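You operate a simulated robot arm through the tools that you are given. There is no shell and no other tool. Be economical: measure what you need, move in short steps, check, and stop when the job is done.

You run a simulated two-armed robot. Do the job below in one go: nothing can be reset, and whatever is moved stays where it is left.

TASK
Wipe up the spill on the work top surface with the pink towel and put it back.

The check looks at the end state, three seconds after you hand in, the way a careful person would. Anything else that was tipped, shoved, dropped, spilled or broken makes it a failure. Flat cloth is picked up by pressing the open fingertips on it (5 to 10 N) and closing them slowly along it; thin cloth reads only 2 to 8 mm in the jaws.

THE ROBOT
Two 7-joint arms with two-finger parallel grippers on one trunk, on a base that drives. Base frame: it is fixed to the floor where the robot stands at the start and does not move with it; the origin is under the middle of the robot, x ahead of it, y to its left, z up. Lengths are in mm, angles in rad, forces in N, time in s.
The left shoulder is at the start at [80, 131, 947], the right one opposite. With the tool pointing down near the work surface each hand reaches from about 400 to 860 mm from the robot's upright axis, wherever it stands, measured 20 degrees to its own side. Places, roughly: pink towel [1750, 0, 750]. Payload 1.57 kg a hand.
The tool frame of a hand sits at the grasp point between the pads (the TCP): z along the fingers, y along the line on which they close. The tips reach 30 mm beyond it. The gripper opens to 110 mm. The fingers are 24 mm wide and 12 mm thick; the gripper's body (48 by 112 mm) begins 78 mm behind the TCP.
Orientation is that of the tool frame in the base frame, as a unit quaternion [x, y, z, w]. With the fingers straight down and closing along the base's y, the tool's x points along the base's -x, its y along +y and its z along -z.

THE INTERFACE
- The arms move only by the tool drive_tool. It takes "left_plan", "right_plan" or both (then of equal length, played together; a hand with none holds still); each is a list that holds one entry, the list of rows, each a list of 7 numbers: the shift along the base's x, y, z in mm, then the turn, a rotation vector about the base's x, y, z in degrees, then the finger opening in mm, from 0 to 110. In form: [[[dx, dy, dz, rx, ry, rz, hand], ...]]. A call has 1 to 20 rows; each row is the pose to reach, as a shift and turn from the pose commanded when the call began. A row lasts 0.2 s, in which the tool goes at most 50 mm and 0.15 rad; a call with a longer step from one row to the next is refused whole, and so is a gripper value outside its range. A pose out of reach is approached as far as the arm can. The call stops where the force on the tool passes 40 N (or 10 N more than at its start, if that is more) or the arm is blocked; 0.2 s more then pass. The fingers move at their own pace (about 108 mm/s each) and stop on an object; they squeeze with about 42 N. The grip force told is the motor's: it shows also when the fingers shut on nothing. Time passes only in rows, and 0.2 s behind the last, so rows that repeat a pose let the fingers close. The reply holds the time, the measured pose of the TCP, the force on the tool along the base axes, the opening and the grip force, in the units named above and with some noise, with the torque about the TCP (base axes, N m) and any sound that the robot's microphone picked up.
- Cameras (640 x 400 px; columns grow to the right, rows downward): "scene" is now at [-47.8, -11.8, 1436.3]; the picture's right is [-0.10, -1.00, 0.00], its down [-0.39, 0.04, -0.92] and it looks along [0.91, -0.09, -0.39] (base axes); focal length 257 px, centre (320, 200). "left" rides on the left gripper at [70, -16, -141] in its tool frame; the picture's right is [0.23, 0.97, 0.00], its down [-0.86, 0.20, -0.48] and it looks along [-0.47, 0.11, 0.88] (tool axes); focal length 222 px, centre (320, 200). "right" rides on the right gripper at [70, 16, -141] in its tool frame; the picture's right is [-0.23, 0.97, 0.00], its down [-0.86, -0.20, -0.48] and it looks along [-0.47, -0.11, 0.88] (tool axes); focal length 222 px, centre (320, 200). There is no depth. A picture from a camera that has moved, and an enlarged one, comes with that camera's place and axes in the base frame and with its lens.
- get_image(camera): a new picture of that camera. The clock stands still meanwhile.
- base_move(legs): drives the robot by 1 to 6 legs, each [ahead, left, turn to the left] in mm, mm and rad, along the robot's own axes; the way and the turn of a leg run together, so that a leg with both is an arc; at most 1500 mm and 3.142 rad a leg. The arms and the cameras ride along, it lands a little off, and it stops where it bumps. It gives what a move gives.
- turn_head(pan, tilt): turns the head with the scene camera to pan (to the left, within 1.902 rad either way) and tilt (down, from -0.506 to 1.204), counted from straight ahead of the robot. It gives what a move gives.
- zoom(camera, box): a new picture of the part [left, top, right, bottom] of that camera's present view, enlarged. The clock stands still meanwhile.
- finish_job(): hands the job in; it is judged then, once.

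Work in short steps. Places have to be worked out from the pictures, the camera data and where the tool is seen: move nearer, look again, correct. Check each grasp and each placing, and mend what went wrong. You have 120 turns and 100 pictures in all, those below and enlarged ones among them. Open the grippers and draw the arms clear of the work before you hand the job in, unless the task says otherwise; then end with one line.

The tools are called as a command line: name --argument value ..., lists and objects as JSON in quotes. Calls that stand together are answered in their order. drive_tool: Moves the arms, as the interface text tells. Its arguments: {"type":"object","properties":{"left_plan":{"type":"array","items":{"type":"array","items":{"type":"array","items":{"type":"number"}}}},"right_plan":{"type":"array","items":{"type":"array","items":{"type":"array","items":{"type":"number"}}}}},"required":[]} The other tools are called the same way: base_move (legs) drives the base; turn_head (pan, tilt) turns the head that bears the scene camera; get_image (camera) takes a picture; zoom (camera, box) takes an enlarged picture of a part of a camera's view; finish_job () hands the job in.

At the start:

```text
time: 0.0
left_position: [553.9, 257.8, 997.6]
left_ee_rot: [0.001, 1.0, 0.0, 0.0]
left_force: [0.2, 0.6, 0.4]
left_torque: [0.02, 0.04, 0.04]
left_opening: 109.9
left_finger_force: 0.0
right_position: [619.0, -318.0, 1002.2]
right_ee_rot: [-0.001, 1.0, 0.001, 0.0]
right_force: [1.2, -0.4, -0.3]
right_torque: [0.02, -0.02, 0.02]
right_opening: 110.0
right_finger_force: 0.1
robot x, y, heading: [-0.5, 0.2, 0.001]
head pan, tilt: [-0.098, 0.405]
```

scene: 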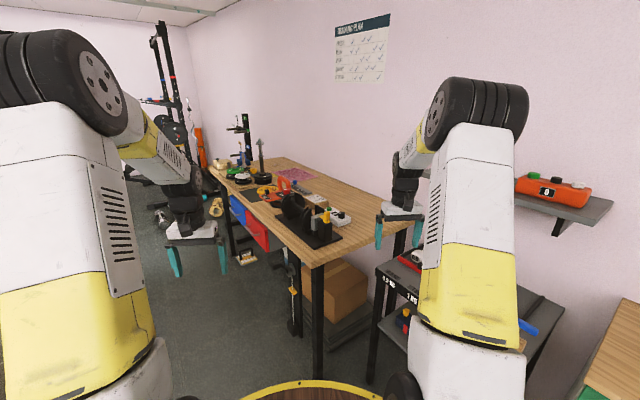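
right: 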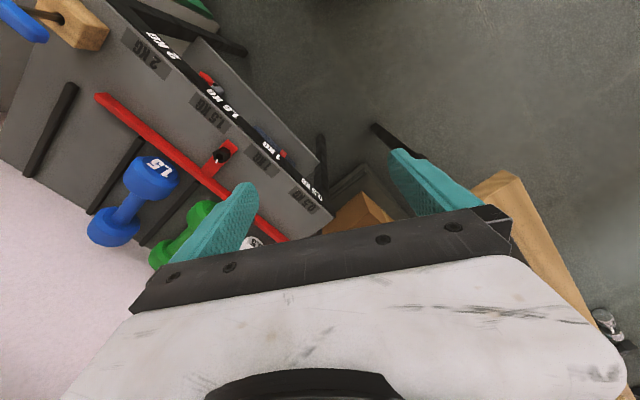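
left: 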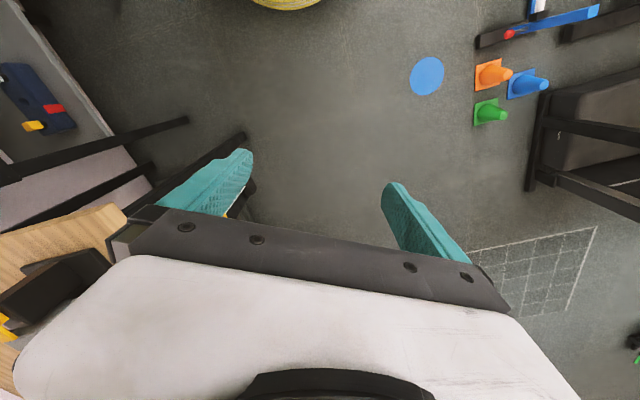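

The pink towel seems to lie on the far part of the workbench ahead. I zoom in on the bench to see its layout.

zoom --camera "scene" --box '[190, 100, 430, 280]'

```text
2.22 times, centred on (310, 190) of scene
camera zoom: at [-47.8, -11.8, 1436.3], right [-0.1, -1.0, 0.0], down [-0.39, 0.04, -0.92], along [0.91, -0.09, -0.39], focal length 571 px, centre (342, 222)
```

zoom: 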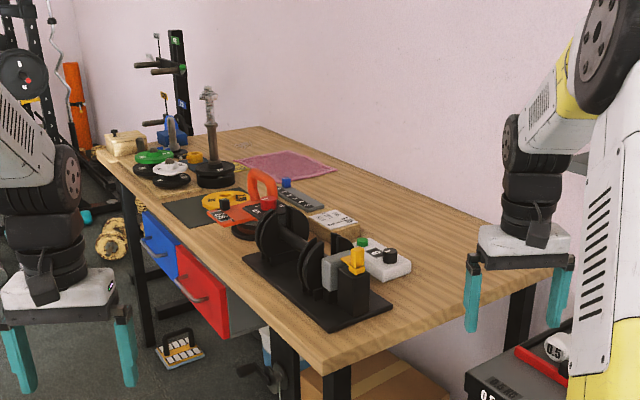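

The bench runs diagonally ahead to the left, and the towel lies toward its wall side. I look left to see the floor where I would drive.

turn_head --pan 0.5 --tilt 0.5

get_image --camera "scene"

```text
time: 1.0
left_position: [554.3, 257.8, 997.8]
left_ee_rot: [0.0, 1.0, 0.0, 0.0]
left_force: [-0.6, -0.1, -0.4]
left_torque: [0.04, -0.04, -0.03]
left_opening: 109.8
left_finger_force: 0.0
right_position: [619.2, -318.4, 1003.0]
right_ee_rot: [0.0, 1.0, -0.001, -0.001]
right_force: [-0.3, -0.5, 0.0]
right_torque: [0.01, -0.01, -0.02]
right_opening: 110.0
right_finger_force: 0.0
robot x, y, heading: [1.3, -3.5, 0.003]
head pan, tilt: [0.499, 0.499]
```

```text
95 pictures are left
camera scene: at [-60.0, 40.7, 1427.7], right [0.48, -0.88, 0.0], down [-0.42, -0.23, -0.88], along [0.77, 0.42, -0.48], focal length 257 px, centre (320, 200)
```

scene: 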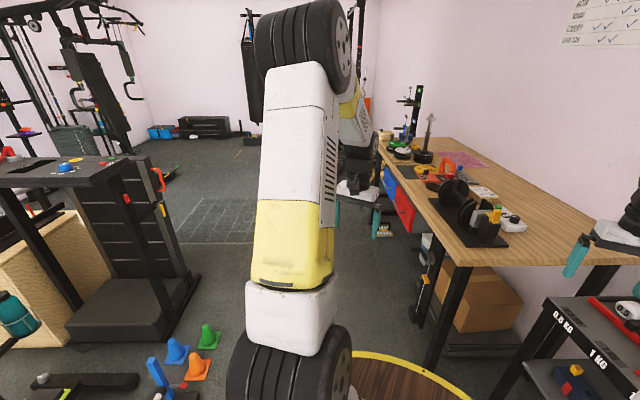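

A round wooden thing with a yellow rim sits just ahead of the trunk; I look down to see whether it is part of the robot.

turn_head --pan 0.0 --tilt 1.1

get_image --camera "scene"

```text
time: 2.0
left_position: [552.5, 257.8, 997.9]
left_ee_rot: [0.0, 1.0, -0.001, 0.0]
left_force: [0.1, 0.3, 1.6]
left_torque: [-0.02, 0.04, -0.02]
left_opening: 110.0
left_finger_force: 0.0
right_position: [620.4, -317.2, 1003.1]
right_ee_rot: [0.001, 1.0, 0.0, 0.0]
right_force: [0.9, 0.2, 0.1]
right_torque: [-0.02, 0.03, -0.02]
right_opening: 110.0
right_finger_force: 0.0
robot x, y, heading: [0.4, 2.7, 0.003]
head pan, tilt: [0.0, 1.1]
```

```text
94 pictures are left
camera scene: at [-76.7, -2.8, 1380.1], right [0.0, -1.0, 0.0], down [-0.89, 0.0, -0.45], along [0.45, 0.0, -0.89], focal length 257 px, centre (320, 200)
```

scene: 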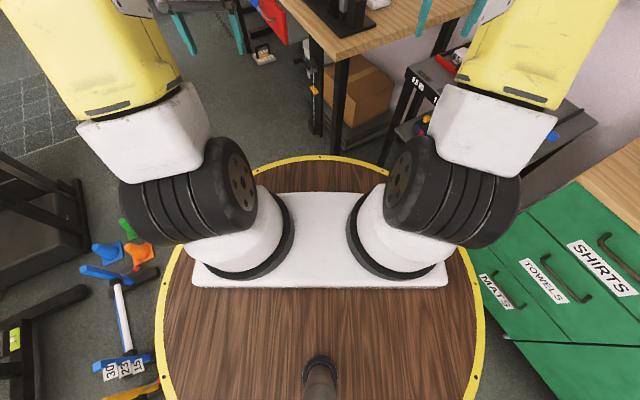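

The disc is the robot's own base (radius around 300 mm). Before driving along the bench I raise and draw in both hands so they clear anything on it.

drive_tool --left_plan '[[[-30, 0, 40, 0, 0, 0, 110], [-60, 0, 80, 0, 0, 0, 110], [-90, 0, 120, 0, 0, 0, 110], [-120, 0, 160, 0, 0, 0, 110], [-150, 0, 200, 0, 0, 0, 110]]]' --right_plan '[[[-30, 15, 40, 0, 0, 0, 110], [-60, 30, 80, 0, 0, 0, 110], [-90, 45, 120, 0, 0, 0, 110], [-120, 60, 160, 0, 0, 0, 110], [-150, 75, 200, 0, 0, 0, 110]]]'

turn_head --pan -0.3 --tilt 0.5

```text
refused: row 1 steps farther than a row can; nothing moved
```

```text
time: 3.0
left_position: [553.9, 257.6, 996.9]
left_ee_rot: [0.001, 1.0, 0.0, 0.0]
left_force: [-0.2, 0.5, -0.4]
left_torque: [-0.03, 0.03, 0.0]
left_opening: 109.9
left_finger_force: 0.1
right_position: [619.5, -318.5, 1002.4]
right_ee_rot: [0.0, 1.0, 0.0, 0.0]
right_force: [0.4, -0.6, 0.1]
right_torque: [0.02, -0.01, -0.02]
right_opening: 109.9
right_finger_force: 0.0
robot x, y, heading: [4.0, 2.1, -0.002]
head pan, tilt: [-0.3, 0.499]
```

The step was just over 50 mm, so I use smaller steps.

drive_tool --left_plan '[[[-25, 0, 35, 0, 0, 0, 110], [-50, 0, 70, 0, 0, 0, 110], [-75, 0, 105, 0, 0, 0, 110], [-100, 0, 140, 0, 0, 0, 110], [-125, 0, 175, 0, 0, 0, 110], [-150, 0, 210, 0, 0, 0, 110]]]' --right_plan '[[[-25, 12, 35, 0, 0, 0, 110], [-50, 24, 70, 0, 0, 0, 110], [-75, 36, 105, 0, 0, 0, 110], [-100, 48, 140, 0, 0, 0, 110], [-125, 60, 175, 0, 0, 0, 110], [-150, 72, 210, 0, 0, 0, 110]]]'

```text
time: 4.4
left_position: [404.3, 257.7, 1207.8]
left_ee_rot: [0.0, 1.0, -0.001, -0.001]
left_force: [0.7, 0.1, 0.3]
left_torque: [0.01, 0.07, -0.02]
left_opening: 109.9
left_finger_force: 0.0
right_position: [468.6, -245.2, 1213.3]
right_ee_rot: [0.0, 1.0, 0.001, -0.001]
right_force: [0.5, 0.1, 0.2]
right_torque: [-0.01, 0.06, 0.0]
right_opening: 109.8
right_finger_force: 0.1
robot x, y, heading: [-0.3, -1.0, 0.001]
head pan, tilt: [-0.3, 0.499]
```

Hands are up at z ≈ 1210. I drive parallel to the bench front, about 600 mm, then look at it.

base_move --legs '[[480, 330, 0]]'

turn_head --pan -0.5 --tilt 0.6

get_image --camera "scene"

```text
time: 7.7
left_position: [874.2, 592.4, 1206.5]
left_ee_rot: [-0.005, 1.0, 0.0, 0.001]
left_force: [0.3, 0.0, -0.2]
left_torque: [-0.01, -0.02, 0.01]
left_opening: 109.9
left_finger_force: 0.2
right_position: [941.4, 91.3, 1211.8]
right_ee_rot: [-0.005, 1.0, 0.001, 0.0]
right_force: [0.1, -0.2, 0.3]
right_torque: [-0.01, -0.02, 0.03]
right_opening: 110.2
right_finger_force: 0.2
robot x, y, heading: [474.4, 332.5, 0.008]
head pan, tilt: [-0.3, 0.499]
```

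```text
time: 8.4
left_position: [873.8, 591.7, 1208.5]
left_ee_rot: [-0.004, 1.0, 0.0, -0.001]
left_force: [-0.5, -0.9, -0.6]
left_torque: [0.0, 0.0, 0.03]
left_opening: 110.0
left_finger_force: 0.0
right_position: [941.7, 91.0, 1212.8]
right_ee_rot: [-0.004, 1.0, 0.0, 0.0]
right_force: [0.3, -0.8, -0.1]
right_torque: [-0.02, 0.01, -0.01]
right_opening: 110.1
right_finger_force: 0.0
robot x, y, heading: [472.3, 331.5, 0.009]
head pan, tilt: [-0.499, 0.6]
```

```text
93 pictures are left
camera scene: at [409.9, 285.7, 1418.7], right [-0.47, -0.88, 0.0], down [-0.5, 0.27, -0.83], along [0.73, -0.39, -0.56], focal length 257 px, centre (320, 200)
```

scene: 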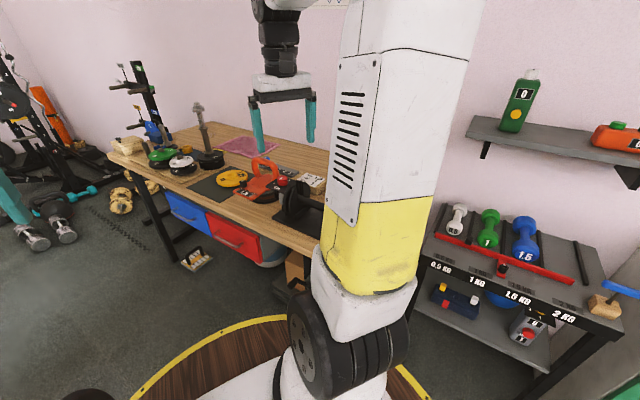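

Triangulation puts the towel near [1745, 0] and the bench top at z ≈ 875. I zoom in on the bench to look for the spill.

zoom --camera "scene" --box '[110, 90, 350, 240]'

```text
2.67 times, centred on (230, 165) of scene
camera zoom: at [409.9, 285.7, 1418.7], right [-0.47, -0.88, 0.0], down [-0.5, 0.27, -0.83], along [0.73, -0.39, -0.56], focal length 685 px, centre (560, 293)
```

zoom: 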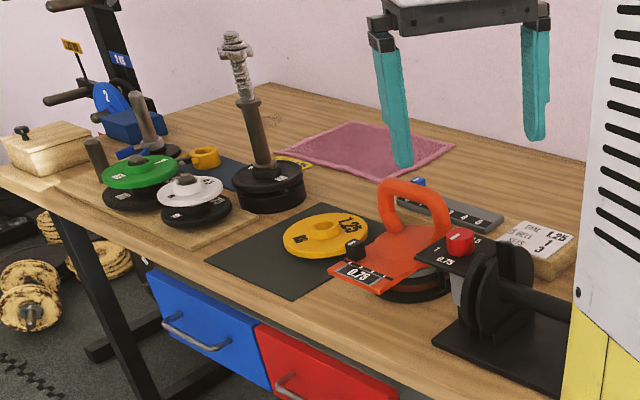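

No spill is visible from here. I drive on along the bench and turn to face it.

base_move --legs '[[440, 240, 0], [0, 0, -1.07]]'

turn_head --pan 0.0 --tilt 0.6

get_image --camera "scene"

```text
time: 14.1
left_position: [1332.6, 344.3, 1207.5]
left_ee_rot: [0.509, 0.861, 0.0, 0.0]
left_force: [0.8, 0.4, -0.5]
left_torque: [0.04, 0.01, 0.0]
left_opening: 109.9
left_finger_force: 0.0
right_position: [922.5, 45.2, 1213.3]
right_ee_rot: [0.509, 0.861, 0.001, 0.0]
right_force: [-0.1, 1.0, -0.7]
right_torque: [0.02, 0.0, -0.03]
right_opening: 109.8
right_finger_force: 0.1
robot x, y, heading: [912.3, 572.1, -1.071]
head pan, tilt: [-0.499, 0.6]
```

```text
time: 15.0
left_position: [1331.3, 344.2, 1207.7]
left_ee_rot: [0.51, 0.86, 0.0, 0.001]
left_force: [-0.2, -0.4, -0.2]
left_torque: [0.0, 0.01, 0.04]
left_opening: 110.1
left_finger_force: 0.0
right_position: [923.5, 45.6, 1215.0]
right_ee_rot: [0.509, 0.861, 0.0, 0.0]
right_force: [-0.3, 0.4, -0.2]
right_torque: [0.02, 0.02, 0.0]
right_opening: 109.7
right_finger_force: 0.0
robot x, y, heading: [911.1, 577.5, -1.071]
head pan, tilt: [0.0, 0.6]
```

```text
91 pictures are left
camera scene: at [886.5, 616.5, 1418.6], right [-0.88, -0.48, 0.0], down [-0.27, 0.5, -0.82], along [0.4, -0.72, -0.57], focal length 257 px, centre (320, 200)
```

scene: 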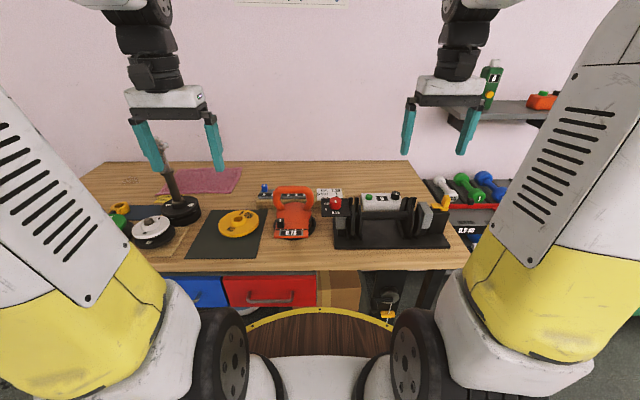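

Good frontal view. I zoom in on the table for the spill; there seems to be a mark left of the towel.

zoom --camera "scene" --box '[70, 145, 310, 275]'

zoom --camera "scene" --box '[240, 145, 480, 275]'

```text
2.67 times, centred on (190, 210) of scene
camera zoom: at [886.5, 616.5, 1418.6], right [-0.88, -0.48, 0.0], down [-0.27, 0.5, -0.82], along [0.4, -0.72, -0.57], focal length 685 px, centre (667, 173)
```

zoom: 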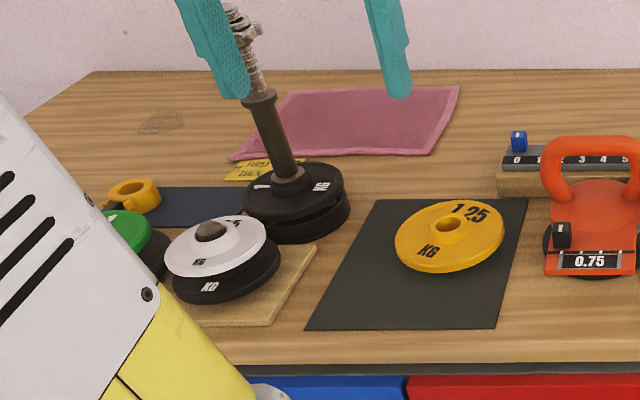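

```text
2.67 times, centred on (360, 210) of scene
camera zoom: at [886.5, 616.5, 1418.6], right [-0.88, -0.48, 0.0], down [-0.27, 0.5, -0.82], along [0.4, -0.72, -0.57], focal length 685 px, centre (213, 173)
```

zoom: 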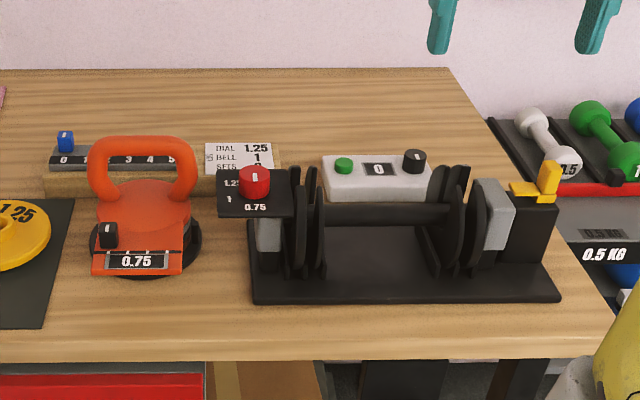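

I found the spill: a greyish patch on the bench to the left of the towel, about 300 mm left of its centre. The towel measures roughly 290 × 215 mm behind the tall post. I drive left 350 mm to get in line, then look.

base_move --legs '[[0, 400, 0]]'

turn_head --pan 0.0 --tilt 0.75

get_image --camera "scene"

```text
time: 17.5
left_position: [1675.9, 533.2, 1207.9]
left_ee_rot: [0.51, 0.86, 0.0, 0.0]
left_force: [0.4, 0.2, -0.4]
left_torque: [-0.02, -0.03, -0.01]
left_opening: 110.2
left_finger_force: 0.1
right_position: [1266.8, 234.1, 1213.7]
right_ee_rot: [0.51, 0.86, 0.0, 0.0]
right_force: [0.0, -0.2, 0.4]
right_torque: [-0.01, -0.03, -0.01]
right_opening: 110.0
right_finger_force: 0.0
robot x, y, heading: [1255.1, 762.5, -1.068]
head pan, tilt: [0.0, 0.6]
```

```text
time: 18.2
left_position: [1676.9, 533.0, 1208.7]
left_ee_rot: [0.51, 0.86, 0.0, 0.0]
left_force: [-0.6, 0.0, -0.7]
left_torque: [-0.01, 0.04, -0.01]
left_opening: 110.1
left_finger_force: 0.0
right_position: [1266.4, 235.1, 1212.5]
right_ee_rot: [0.51, 0.86, 0.0, 0.001]
right_force: [0.6, -0.6, 0.1]
right_torque: [-0.03, 0.01, -0.03]
right_opening: 110.0
right_finger_force: 0.0
robot x, y, heading: [1255.0, 763.2, -1.069]
head pan, tilt: [0.0, 0.75]
```

```text
88 pictures are left
camera scene: at [1228.2, 810.1, 1405.8], right [-0.88, -0.48, 0.0], down [-0.33, 0.6, -0.73], along [0.35, -0.64, -0.68], focal length 257 px, centre (320, 200)
```

scene: 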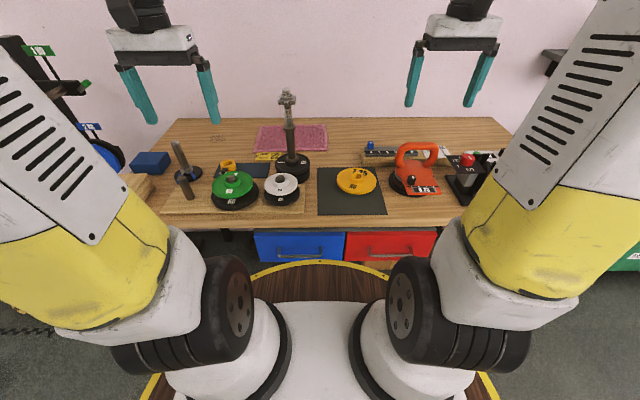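

I zoom in on the towel and spill, and on the area under the bench.

zoom --camera "scene" --box '[150, 100, 350, 215]'

zoom --camera "scene" --box '[100, 200, 340, 350]'

```text
3.20 times, centred on (250, 158) of scene
camera zoom: at [1228.2, 810.1, 1405.8], right [-0.88, -0.48, 0.0], down [-0.33, 0.6, -0.73], along [0.35, -0.64, -0.68], focal length 822 px, centre (544, 336)
```

zoom: 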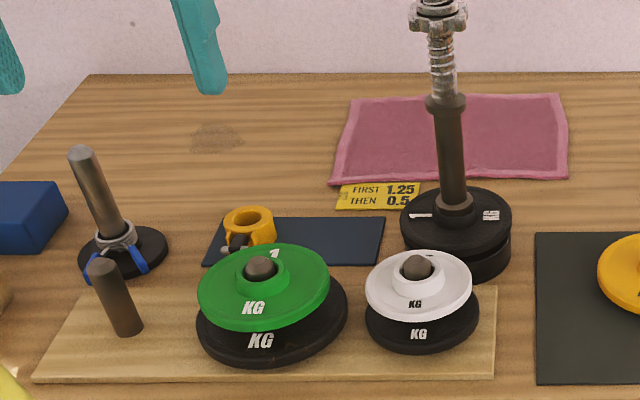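

```text
2.67 times, centred on (220, 275) of scene
camera zoom: at [1228.2, 810.1, 1405.8], right [-0.88, -0.48, 0.0], down [-0.33, 0.6, -0.73], along [0.35, -0.64, -0.68], focal length 685 px, centre (587, 0)
```

zoom: 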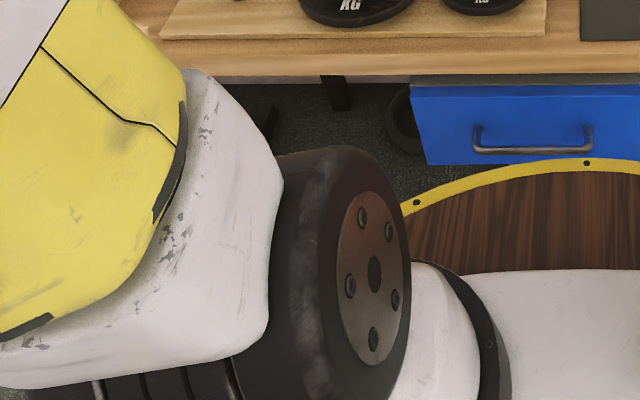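

I need to know the base deck's height relative to the drawers before closing in, so I take the wrist views.

get_image --camera "left"

get_image --camera "right"

```text
85 pictures are left
camera left: at [1629.1, 585.8, 1349.4], right [0.75, 0.67, 0.0], down [0.59, -0.65, 0.48], along [0.32, -0.36, -0.88], focal length 222 px, centre (320, 200)
```

left: 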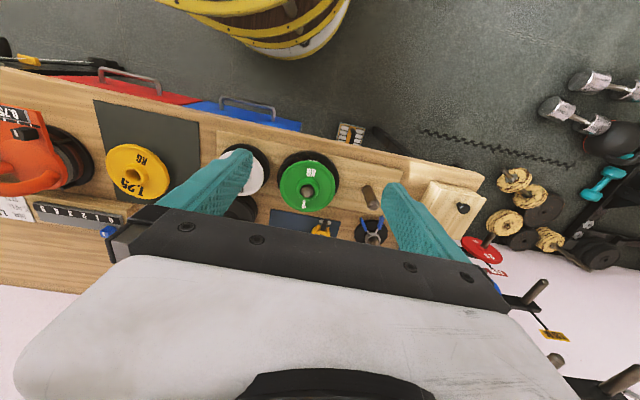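

```text
84 pictures are left
camera right: at [1247.2, 303.4, 1355.3], right [0.96, 0.27, 0.0], down [0.24, -0.85, 0.48], along [0.13, -0.46, -0.88], focal length 222 px, centre (320, 200)
```

right: 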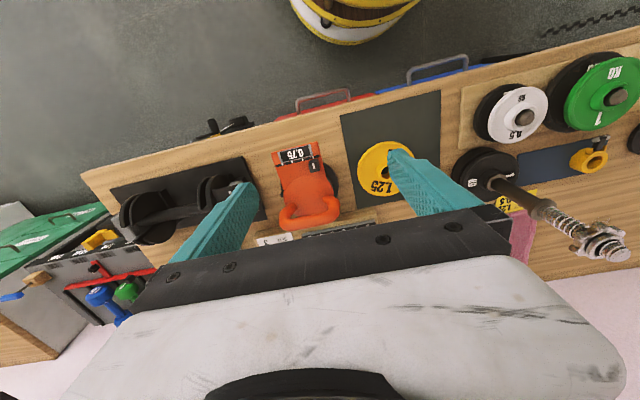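

The barrel-shaped base reaches to about bench height, so it must stay short of the edge (≈ 410 mm from the axis) and the drawer handles. I drive left 300 mm, then 70 mm ahead, lining the left shoulder up with the spill.

base_move --legs '[[0, 300, 0], [65, 0, 0]]'

turn_head --pan 0.1 --tilt 0.7

get_image --camera "scene"

get_image --camera "right"

```text
time: 20.8
left_position: [1966.9, 618.1, 1208.4]
left_ee_rot: [0.51, 0.86, -0.001, 0.0]
left_force: [0.0, 0.6, 0.0]
left_torque: [-0.02, -0.01, 0.0]
left_opening: 109.9
left_finger_force: 0.1
right_position: [1558.2, 319.9, 1213.6]
right_ee_rot: [0.509, 0.861, 0.0, 0.001]
right_force: [-0.6, 0.7, 0.2]
right_torque: [0.04, 0.0, -0.01]
right_opening: 110.0
right_finger_force: 0.1
robot x, y, heading: [1547.0, 846.6, -1.066]
head pan, tilt: [0.0, 0.75]
```

```text
time: 21.5
left_position: [1967.6, 617.1, 1208.5]
left_ee_rot: [0.509, 0.861, 0.0, 0.0]
left_force: [-0.3, 0.1, 0.7]
left_torque: [0.02, -0.02, -0.04]
left_opening: 110.0
left_finger_force: 0.1
right_position: [1559.4, 319.4, 1213.2]
right_ee_rot: [0.508, 0.861, -0.001, 0.0]
right_force: [-0.3, -0.3, -0.3]
right_torque: [0.0, 0.0, 0.01]
right_opening: 109.8
right_finger_force: 0.1
robot x, y, heading: [1545.5, 849.4, -1.071]
head pan, tilt: [0.099, 0.7]
```

```text
83 pictures are left
camera scene: at [1527.4, 896.9, 1410.0], right [-0.82, -0.57, 0.0], down [-0.36, 0.53, -0.76], along [0.43, -0.63, -0.64], focal length 257 px, centre (320, 200)
```

scene: 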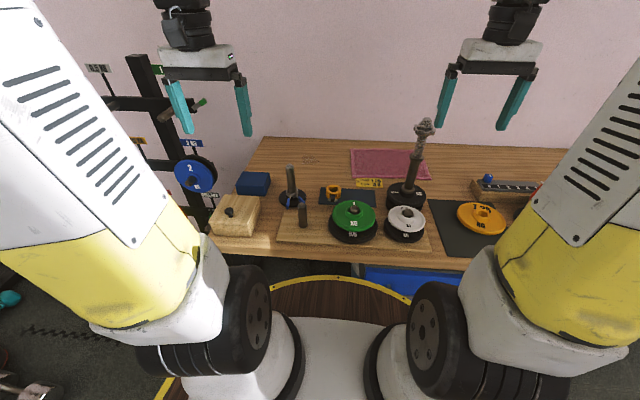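

```text
82 pictures are left
camera right: at [1539.2, 387.7, 1355.4], right [0.96, 0.27, 0.0], down [0.24, -0.85, 0.48], along [0.13, -0.46, -0.88], focal length 222 px, centre (320, 200)
```

right: 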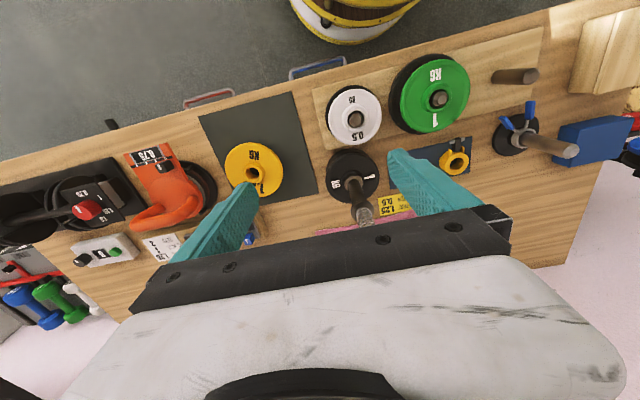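

The barrel still has a gap of some 70 mm to the edge. I zoom in on towel and spill to compute their base-frame positions.

zoom --camera "scene" --box '[270, 120, 470, 245]'

```text
3.20 times, centred on (370, 182) of scene
camera zoom: at [1527.4, 896.9, 1410.0], right [-0.82, -0.57, 0.0], down [-0.36, 0.53, -0.76], along [0.43, -0.63, -0.64], focal length 822 px, centre (160, 256)
```

zoom: 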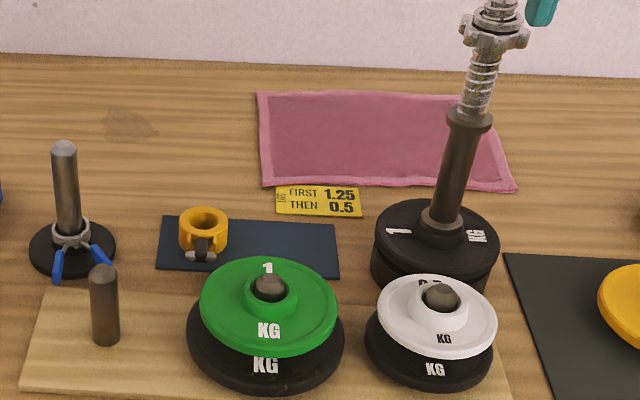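

Estimates: towel left edge from about [1866, 188] to [1980, 0], spill near [2075, 162]. That is slightly beyond the left shoulder's reach, so I move 20 mm ahead and turn right 0.45 rad, which swings the left shoulder nearer.

base_move --legs '[[20, 0, 0], [0, 0, -0.45]]'

turn_head --pan 0.5 --tilt 0.65

get_image --camera "scene"

get_image --camera "left"

```text
time: 23.6
left_position: [1833.3, 438.1, 1208.3]
left_ee_rot: [0.691, 0.723, 0.0, 0.001]
left_force: [-0.3, -0.4, 0.5]
left_torque: [-0.01, -0.02, -0.02]
left_opening: 109.8
left_finger_force: 0.1
right_position: [1334.0, 350.1, 1213.9]
right_ee_rot: [0.69, 0.724, 0.0, 0.0]
right_force: [-0.4, -1.1, 0.7]
right_torque: [-0.03, -0.01, -0.01]
right_opening: 109.7
right_finger_force: 0.1
robot x, y, heading: [1559.2, 829.1, -1.523]
head pan, tilt: [0.099, 0.7]
```

```text
time: 24.4
left_position: [1833.2, 438.5, 1208.2]
left_ee_rot: [0.691, 0.723, 0.001, 0.0]
left_force: [0.1, -0.2, 0.5]
left_torque: [-0.02, 0.02, 0.01]
left_opening: 110.1
left_finger_force: 0.2
right_position: [1334.3, 350.3, 1213.3]
right_ee_rot: [0.69, 0.724, 0.0, 0.0]
right_force: [-0.6, 0.6, -0.4]
right_torque: [0.02, 0.0, 0.03]
right_opening: 110.0
right_finger_force: 0.0
robot x, y, heading: [1552.6, 826.9, -1.518]
head pan, tilt: [0.499, 0.649]
```

```text
80 pictures are left
camera scene: at [1594.8, 892.3, 1414.3], right [-0.86, -0.52, 0.0], down [-0.31, 0.52, -0.8], along [0.41, -0.68, -0.6], focal length 257 px, centre (320, 200)
```

scene: 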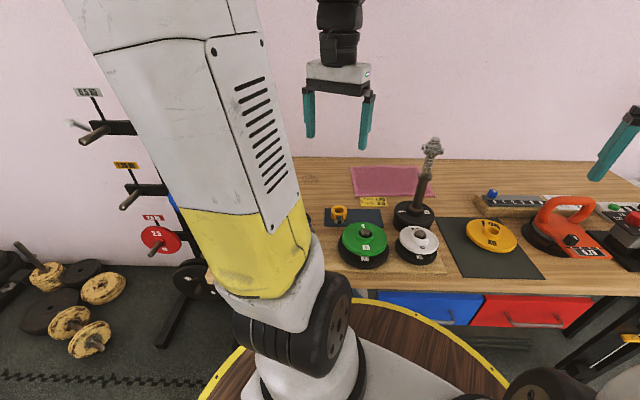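

```text
79 pictures are left
camera left: at [1814.3, 507.0, 1349.4], right [0.96, 0.27, 0.0], down [0.24, -0.85, 0.48], along [0.13, -0.46, -0.88], focal length 222 px, centre (320, 200)
```

left: 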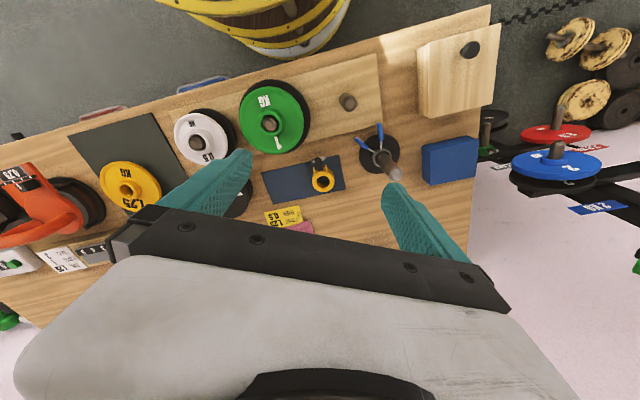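

All views agree on a bench height near 855. I bring the left hand over the towel's left part, turned 28° so it closes along the bench, staying at z ≈ 1060.

drive_tool --left_plan '[[[3, -41, -16, 0, 0, 3, 100], [6, -82, -33, 0, 0, 6, 100], [10, -123, -49, 0, 0, 9, 90], [13, -164, -66, 0, 0, 12, 80], [16, -205, -82, 0, 0, 16, 70], [19, -246, -98, 0, 0, 19, 70], [23, -287, -115, 0, 0, 22, 70], [26, -328, -131, 0, 0, 25, 70], [29, -369, -148, 0, 0, 28, 70]]]'

get_image --camera "left"

get_image --camera "scene"

```text
time: 26.4
left_position: [1862.6, 70.8, 1060.0]
left_ee_rot: [0.495, 0.869, 0.001, -0.001]
left_force: [-0.1, 0.6, 1.4]
left_torque: [-0.03, -0.01, 0.02]
left_opening: 70.0
left_finger_force: 0.1
right_position: [1335.2, 350.3, 1213.5]
right_ee_rot: [0.69, 0.724, 0.0, 0.0]
right_force: [-0.7, 0.6, 0.8]
right_torque: [-0.06, -0.02, -0.05]
right_opening: 109.8
right_finger_force: 0.1
robot x, y, heading: [1556.7, 830.6, -1.522]
head pan, tilt: [0.499, 0.649]
```

```text
78 pictures are left
camera left: at [1814.0, 121.5, 1202.2], right [0.72, 0.69, 0.0], down [0.61, -0.63, 0.48], along [0.33, -0.34, -0.88], focal length 222 px, centre (320, 200)
```

left: 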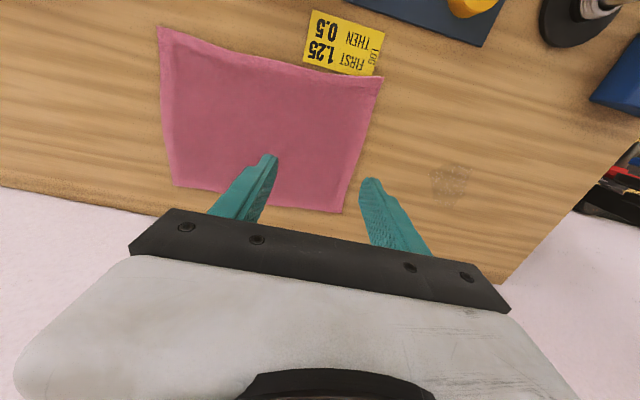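

```text
77 pictures are left
camera scene: at [1594.7, 892.8, 1414.3], right [-0.85, -0.52, 0.0], down [-0.31, 0.52, -0.8], along [0.41, -0.68, -0.6], focal length 257 px, centre (320, 200)
```

scene: 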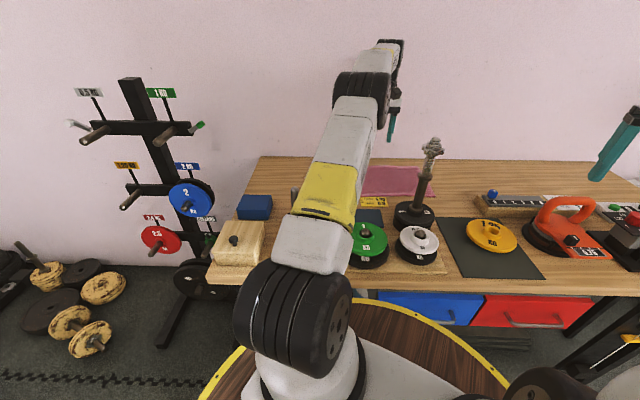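

The wrist view gives clean positions: towel centre [1811, 6], left edge midpoint [1933, 84], spill [2076, 164]. I go over [1885, 58] and descend to z ≈ 905.

drive_tool --left_plan '[[[11, -6, -40, 0, 0, 2, 70], [22, -13, -80, 0, 0, 3, 70], [22, -13, -120, 0, 0, 3, 70], [22, -13, -152, 0, 0, 3, 70], [22, -13, -152, 0, 0, 3, 70]]]'

get_image --camera "left"

```text
time: 27.6
left_position: [1883.2, 57.4, 907.4]
left_ee_rot: [0.472, 0.882, 0.0, -0.001]
left_force: [0.3, -0.2, -0.1]
left_torque: [0.05, 0.01, 0.01]
left_opening: 69.7
left_finger_force: 0.1
right_position: [1334.1, 349.7, 1213.2]
right_ee_rot: [0.69, 0.724, 0.0, 0.0]
right_force: [-0.2, 0.1, -0.2]
right_torque: [0.03, 0.01, -0.03]
right_opening: 110.3
right_finger_force: 0.2
robot x, y, heading: [1556.6, 832.9, -1.528]
head pan, tilt: [0.499, 0.649]
```

```text
76 pictures are left
camera left: at [1832.1, 105.2, 1048.7], right [0.68, 0.73, 0.0], down [0.64, -0.6, 0.48], along [0.35, -0.33, -0.88], focal length 222 px, centre (320, 200)
```

left: 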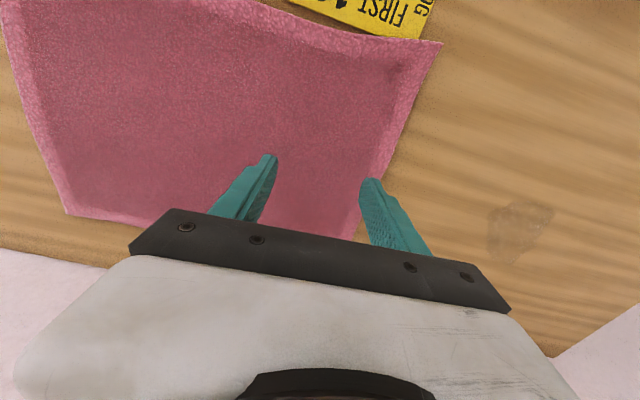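

The left fingertip would land only ~10 mm inside the towel edge, so I shift 12 mm inward and lower slowly to feel contact.

drive_tool --left_plan '[[[-10, -6, 0, 0, 0, 0, 70], [-10, -6, -5, 0, 0, 0, 70], [-10, -6, -9, 0, 0, 0, 70], [-10, -6, -12, 0, 0, 0, 70], [-10, -6, -14, 0, 0, 0, 70], [-10, -6, -16, 0, 0, 0, 70]]]'

```text
time: 29.0
left_position: [1874.1, 48.7, 891.4]
left_ee_rot: [0.472, 0.881, -0.001, -0.001]
left_force: [0.5, 0.0, 0.0]
left_torque: [-0.01, 0.03, 0.01]
left_opening: 70.0
left_finger_force: 0.1
right_position: [1335.3, 350.5, 1213.4]
right_ee_rot: [0.69, 0.723, -0.001, -0.001]
right_force: [-0.7, 0.1, 0.0]
right_torque: [-0.03, 0.03, 0.04]
right_opening: 109.8
right_finger_force: 0.1
robot x, y, heading: [1556.6, 830.9, -1.523]
head pan, tilt: [0.499, 0.649]
```

No contact yet at 891; I continue down in 2 mm steps.

drive_tool --left_plan '[[[0, 0, -2, 0, 0, 0, 70], [0, 0, -4, 0, 0, 0, 70], [0, 0, -6, 0, 0, 0, 70], [0, 0, -8, 0, 0, 0, 70]]]'

```text
time: 30.0
left_position: [1873.5, 50.0, 883.7]
left_ee_rot: [0.472, 0.881, 0.0, 0.0]
left_force: [0.1, -1.5, 1.1]
left_torque: [0.01, 0.02, 0.01]
left_opening: 69.7
left_finger_force: 0.2
right_position: [1334.3, 348.9, 1212.7]
right_ee_rot: [0.69, 0.724, 0.001, 0.0]
right_force: [-0.2, 0.0, 1.6]
right_torque: [0.01, 0.02, 0.01]
right_opening: 110.0
right_finger_force: 0.1
robot x, y, heading: [1556.4, 831.7, -1.525]
head pan, tilt: [0.499, 0.649]
```

Perhaps a first touch at 883.7; I go on.

drive_tool --left_plan '[[[0, 0, -2, 0, 0, 0, 70], [0, 0, -3, 0, 0, 0, 70], [0, 0, -4, 0, 0, 0, 70]]]'

```text
time: 30.8
left_position: [1873.5, 49.5, 883.0]
left_ee_rot: [0.472, 0.882, -0.001, 0.0]
left_force: [-0.2, 3.8, 21.0]
left_torque: [0.23, -0.11, -0.01]
left_opening: 70.0
left_finger_force: 0.0
right_position: [1334.6, 352.1, 1213.5]
right_ee_rot: [0.69, 0.724, 0.0, 0.0]
right_force: [-0.3, -0.1, 0.0]
right_torque: [0.03, -0.03, -0.04]
right_opening: 109.7
right_finger_force: 0.1
robot x, y, heading: [1553.8, 829.8, -1.524]
head pan, tilt: [0.499, 0.649]
```

Contact with 21 N; the surface is at TCP z ≈ 883. I ease off to about 8 N and close slowly.

drive_tool --left_plan '[[[0, 0, 2.3, 0, 0, 0, 70], [0, 0, 2.3, 0, 0, 0, 64], [0, 0, 2.3, 0, 0, 0, 58], [0, 0, 2.3, 0, 0, 0, 52], [0, 0, 2.3, 0, 0, 0, 46], [0, 0, 2.3, 0, 0, 0, 40], [0, 0, 2.3, 0, 0, 0, 34], [0, 0, 2.3, 0, 0, 0, 28], [0, 0, 2.3, 0, 0, 0, 22], [0, 0, 2.3, 0, 0, 0, 16], [0, 0, 2.3, 0, 0, 0, 10], [0, 0, 2.3, 0, 0, 0, 5], [0, 0, 2.3, 0, 0, 0, 0], [0, 0, 2.3, 0, 0, 0, 0], [0, 0, 2.3, 0, 0, 0, 0]]]'

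get_image --camera "left"

```text
time: 34.0
left_position: [1872.3, 48.6, 882.9]
left_ee_rot: [0.473, 0.881, 0.001, 0.0]
left_force: [-1.8, -1.9, 16.3]
left_torque: [-0.1, 0.01, 0.01]
left_opening: 7.0
left_finger_force: 26.3
right_position: [1334.2, 349.4, 1214.3]
right_ee_rot: [0.69, 0.723, 0.0, 0.0]
right_force: [0.5, 0.1, 0.2]
right_torque: [-0.01, 0.0, -0.03]
right_opening: 110.2
right_finger_force: 0.0
robot x, y, heading: [1555.4, 831.0, -1.527]
head pan, tilt: [0.499, 0.649]
```

```text
75 pictures are left
camera left: at [1821.7, 99.0, 1024.6], right [0.69, 0.73, 0.0], down [0.64, -0.6, 0.48], along [0.35, -0.33, -0.88], focal length 222 px, centre (320, 200)
```

left: 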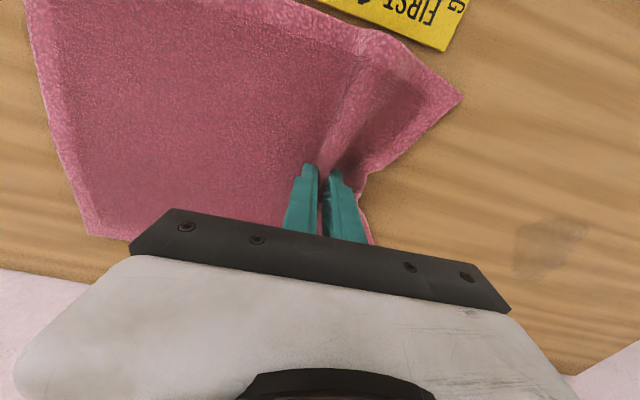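

The towel is gripped (7 mm fold). I ease the pressure and drag it along the bench toward the spill.

drive_tool --left_plan '[[[0, 0, 2, 0, 0, 0, 0], [17, 10, 2, 0, 0, 0, 0], [34, 19, 2, 0, 0, 0, 0], [51, 29, 2, 0, 0, 0, 0], [68, 38, 2, 0, 0, 0, 0], [85, 48, 2, 0, 0, 0, 0], [102, 58, 2, 0, 0, 0, 0], [119, 67, 2, 0, 0, 0, 0], [136, 77, 2, 0, 0, 0, 0], [150, 85, 2, 0, 0, 0, 0]]]'

get_image --camera "left"

```text
time: 36.2
left_position: [2024.1, 136.4, 883.6]
left_ee_rot: [0.473, 0.881, 0.0, 0.0]
left_force: [-1.7, -0.8, 7.8]
left_torque: [-0.08, 0.03, -0.01]
left_opening: 5.2
left_finger_force: 25.7
right_position: [1333.5, 350.3, 1213.8]
right_ee_rot: [0.69, 0.723, 0.0, 0.0]
right_force: [0.5, 0.0, -0.3]
right_torque: [0.02, -0.03, -0.04]
right_opening: 110.1
right_finger_force: 0.1
robot x, y, heading: [1559.6, 828.1, -1.522]
head pan, tilt: [0.499, 0.649]
```

```text
74 pictures are left
camera left: at [1972.9, 184.9, 1025.7], right [0.68, 0.73, 0.0], down [0.64, -0.6, 0.48], along [0.35, -0.33, -0.88], focal length 222 px, centre (320, 200)
```

left: 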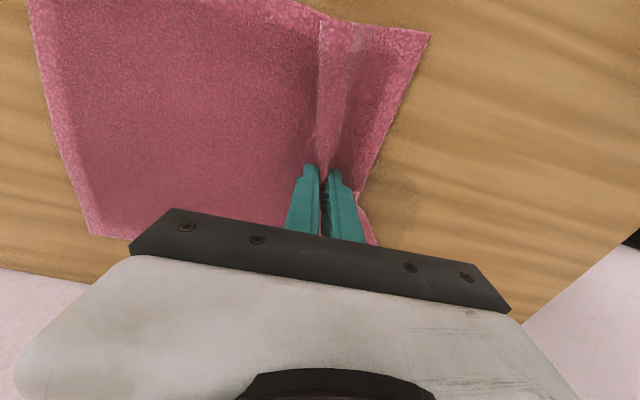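

The towel drags flat. Now I rub back and forth across the spill while working to the left, with about 8–10 N down.

drive_tool --left_plan '[[[21, 14, 1.5, 0, 0, 0, 0], [42, 27, 1, 0, 0, 0, 0], [53, 10, 1, 0, 0, 0, 0], [64, -6, 1, 0, 0, 0, 0], [53, 10, 1, 0, 0, 0, 0], [36, 37, 1, 0, 0, 0, 0], [20, 60, 1, 0, 0, 0, 0], [45, 76, 1, 0, 0, 0, 0], [59, 55, 1, 0, 0, 0, 0], [76, 29, 1, 0, 0, 0, 0], [89, 10, 1, 0, 0, 0, 0], [114, 26, 1, 0, 0, 0, 0], [101, 46, 1, 0, 0, 0, 0], [84, 72, 1, 0, 0, 0, 0], [71, 92, 1, 0, 0, 0, 0]]]'

get_image --camera "left"

```text
time: 39.4
left_position: [2095.9, 227.7, 886.9]
left_ee_rot: [0.472, 0.881, -0.001, -0.001]
left_force: [-0.6, -0.4, -0.5]
left_torque: [-0.02, -0.01, 0.01]
left_opening: 5.1
left_finger_force: 25.8
right_position: [1334.9, 351.4, 1213.4]
right_ee_rot: [0.69, 0.724, 0.0, 0.0]
right_force: [-0.4, 0.1, -0.4]
right_torque: [0.02, 0.0, -0.02]
right_opening: 109.6
right_finger_force: 0.0
robot x, y, heading: [1557.9, 832.3, -1.524]
head pan, tilt: [0.499, 0.649]
```

```text
73 pictures are left
camera left: at [2044.2, 275.9, 1027.9], right [0.68, 0.73, 0.0], down [0.64, -0.6, 0.48], along [0.35, -0.33, -0.88], focal length 222 px, centre (320, 200)
```

left: 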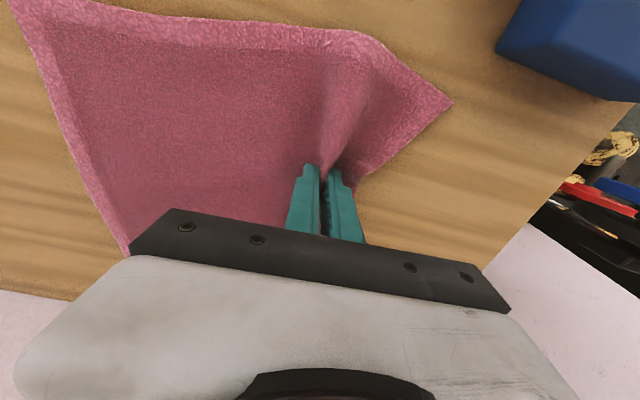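

The hand rose a little and the rubbing was too light. I repeat across the spill with more downward pressure.

drive_tool --left_plan '[[[0, 0, -4, 0, 0, 0, 0], [-5, -16, -4.5, 0, 0, 0, 0], [-10, -32, -4.5, 0, 0, 0, 0], [-15, -48, -4.5, 0, 0, 0, 0], [-5, -65, -4.5, 0, 0, 0, 0], [6, -82, -4.5, 0, 0, 0, 0], [15, -98, -4.5, 0, 0, 0, 0]]]'

get_image --camera "left"

```text
time: 41.0
left_position: [2109.6, 130.4, 882.6]
left_ee_rot: [0.472, 0.881, -0.002, 0.001]
left_force: [-3.6, 3.4, 17.0]
left_torque: [0.08, 0.07, -0.01]
left_opening: 5.2
left_finger_force: 25.4
right_position: [1333.0, 349.8, 1213.4]
right_ee_rot: [0.691, 0.723, 0.0, 0.001]
right_force: [-0.3, -0.2, -0.8]
right_torque: [-0.02, -0.04, 0.03]
right_opening: 110.1
right_finger_force: 0.1
robot x, y, heading: [1556.0, 827.7, -1.526]
head pan, tilt: [0.499, 0.649]
```

```text
72 pictures are left
camera left: at [2057.6, 178.0, 1024.4], right [0.68, 0.73, 0.0], down [0.64, -0.6, 0.48], along [0.35, -0.33, -0.88], focal length 222 px, centre (320, 200)
```

left: 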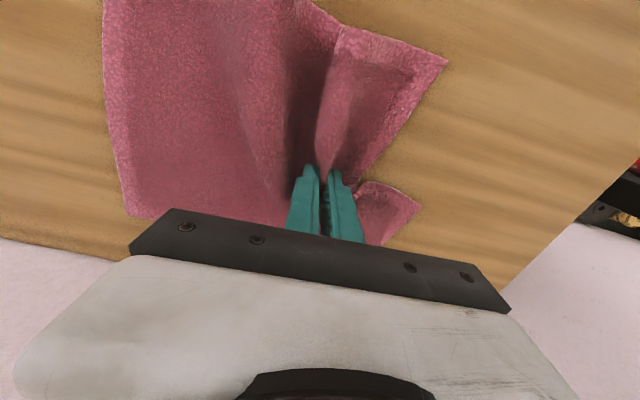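

Pressure is right now (17 N). I make a few more strokes covering the whole patch.

drive_tool --left_plan '[[[-13, -8, 0, 0, 0, 0, 0], [-24, 8, 0, 0, 0, 0, 0], [-35, 25, 0, 0, 0, 0, 0], [-46, 42, 0, 0, 0, 0, 0], [-57, 58, 0, 0, 0, 0, 0], [-65, 70, 0, 0, 0, 0, 0], [-48, 81, 0, 0, 0, 0, 0], [-37, 64, 0, 0, 0, 0, 0], [-26, 48, 0, 0, 0, 0, 0], [-15, 31, 0, 0, 0, 0, 0], [-4, 14, 0, 0, 0, 0, 0], [13, 25, 0, 0, 0, 0, 0], [2, 42, 0, 0, 0, 0, 0], [-9, 58, 0, 0, 0, 0, 0], [-20, 75, 0, 0, 0, 0, 0], [-10, 60, 0, 0, 0, 0, 0], [2, 42, 0, 0, 0, 0, 0]]]'

get_image --camera "left"

get_image --camera "scene"

```text
time: 44.6
left_position: [2112.5, 171.2, 884.1]
left_ee_rot: [0.472, 0.882, -0.001, 0.001]
left_force: [-6.1, 9.7, 28.9]
left_torque: [0.31, 0.16, -0.01]
left_opening: 5.2
left_finger_force: 25.7
right_position: [1334.2, 352.0, 1213.3]
right_ee_rot: [0.69, 0.724, 0.0, 0.0]
right_force: [-0.6, 0.1, -0.6]
right_torque: [-0.02, -0.01, 0.02]
right_opening: 110.0
right_finger_force: 0.2
robot x, y, heading: [1553.0, 828.9, -1.522]
head pan, tilt: [0.499, 0.649]
```

```text
71 pictures are left
camera left: at [2060.1, 221.8, 1024.2], right [0.68, 0.73, 0.0], down [0.64, -0.6, 0.48], along [0.35, -0.33, -0.88], focal length 222 px, centre (320, 200)
```

left: 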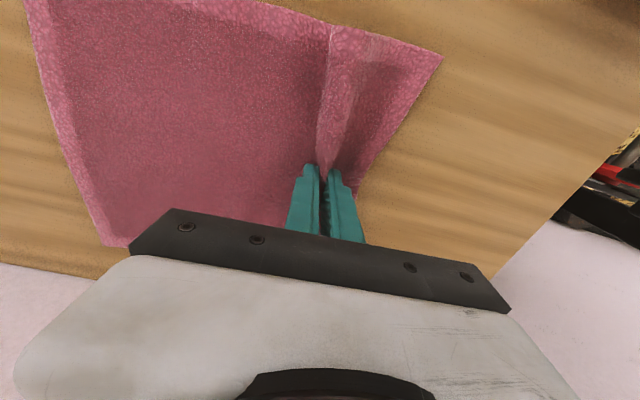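

```text
70 pictures are left
camera scene: at [1593.7, 893.8, 1414.3], right [-0.85, -0.52, 0.0], down [-0.31, 0.52, -0.8], along [0.41, -0.68, -0.6], focal length 257 px, centre (320, 200)
```

scene: 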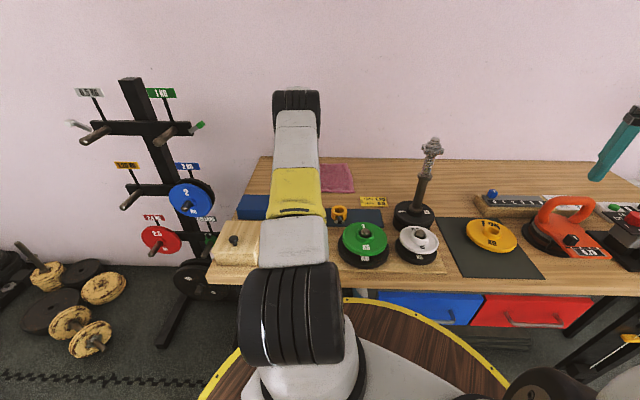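

The towel lies flat over the spill. I release it and rise a little to look at the towel.

drive_tool --left_plan '[[[0, 0, 3, 0, 0, 0, 0], [0, 0, 3, 0, 0, 0, 20], [0, 0, 4, 0, 0, 0, 30], [0, 0, 15, 0, 0, 0, 30], [0, 0, 50, 0, 0, 0, 40], [-30, -20, 85, 0, 0, 0, 60], [-60, -40, 115, 0, 0, 0, 70], [-95, -60, 140, 0, 0, 0, 70], [-130, -80, 160, 0, 0, 0, 70]]]'

get_image --camera "left"

```text
refused: row 6 steps farther than a row can; nothing moved
```

```text
69 pictures are left
camera left: at [2060.1, 221.8, 1024.2], right [0.68, 0.73, 0.0], down [0.64, -0.6, 0.48], along [0.35, -0.33, -0.88], focal length 222 px, centre (320, 200)
```

left: 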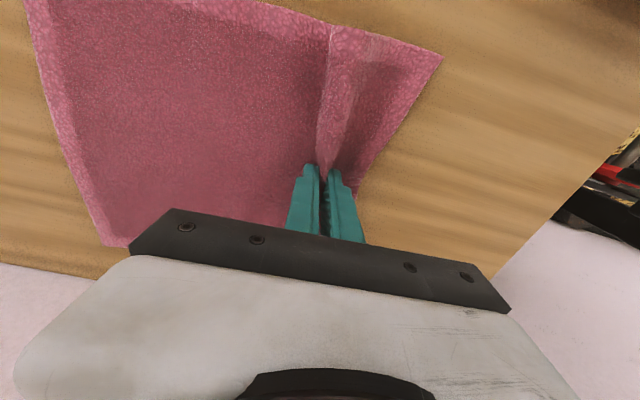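

One step was slightly too long; I resend it with smaller steps.

drive_tool --left_plan '[[[0, 0, 3, 0, 0, 0, 0], [0, 0, 3, 0, 0, 0, 20], [0, 0, 4, 0, 0, 0, 30], [0, 0, 15, 0, 0, 0, 30], [0, 0, 50, 0, 0, 0, 40], [-25, -17, 80, 0, 0, 0, 60], [-50, -34, 110, 0, 0, 0, 70], [-85, -54, 135, 0, 0, 0, 70], [-120, -74, 155, 0, 0, 0, 70]]]'

get_image --camera "left"

```text
time: 46.6
left_position: [1994.3, 95.4, 1035.6]
left_ee_rot: [0.472, 0.882, 0.0, 0.0]
left_force: [0.0, 1.0, 0.3]
left_torque: [-0.03, 0.02, -0.02]
left_opening: 70.1
left_finger_force: 0.1
right_position: [1334.1, 349.9, 1212.8]
right_ee_rot: [0.691, 0.723, 0.0, 0.0]
right_force: [0.0, 0.7, -0.3]
right_torque: [-0.01, 0.02, 0.02]
right_opening: 109.9
right_finger_force: 0.0
robot x, y, heading: [1557.5, 832.1, -1.521]
head pan, tilt: [0.499, 0.649]
```

```text
68 pictures are left
camera left: at [1942.5, 144.4, 1177.7], right [0.68, 0.73, 0.0], down [0.64, -0.6, 0.48], along [0.35, -0.33, -0.88], focal length 222 px, centre (320, 200)
```

left: 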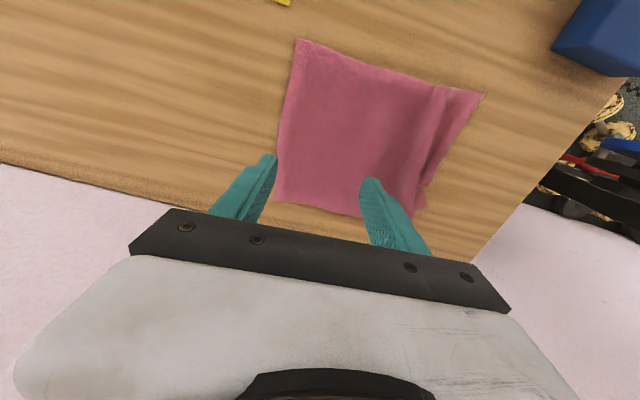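

The right edge of the towel now runs from [1893, 153] to [2019, −25]; the whole towel must go ~290 mm back right. I grip it near its right edge at [1977, 113] so that pulling keeps it flat.

drive_tool --left_plan '[[[-9, 9, -45, 0, 0, 0, 60], [-17, 18, -90, 0, 0, 0, 60], [-17, 18, -130, 0, 0, 0, 60], [-17, 18, -147, 0, 0, 0, 60], [-17, 18, -151, 0, 0, 0, 60], [-17, 18, -153, 0, 0, 0, 60], [-17, 18, -154.5, 0, 0, 0, 60]]]'

get_image --camera "left"

```text
time: 48.2
left_position: [1974.4, 114.4, 882.8]
left_ee_rot: [0.472, 0.882, 0.0, 0.002]
left_force: [1.2, 2.8, 15.2]
left_torque: [0.02, 0.03, -0.04]
left_opening: 60.1
left_finger_force: 0.0
right_position: [1334.1, 350.2, 1214.3]
right_ee_rot: [0.69, 0.724, -0.001, 0.0]
right_force: [-0.6, 0.0, 0.4]
right_torque: [-0.03, -0.02, 0.0]
right_opening: 109.9
right_finger_force: 0.1
robot x, y, heading: [1557.0, 830.0, -1.521]
head pan, tilt: [0.499, 0.649]
```

```text
67 pictures are left
camera left: at [1923.9, 164.0, 1024.4], right [0.68, 0.73, 0.0], down [0.64, -0.6, 0.48], along [0.35, -0.33, -0.88], focal length 222 px, centre (320, 200)
```

left: 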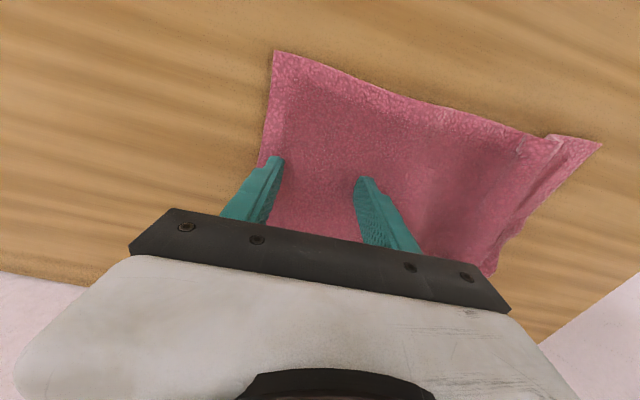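

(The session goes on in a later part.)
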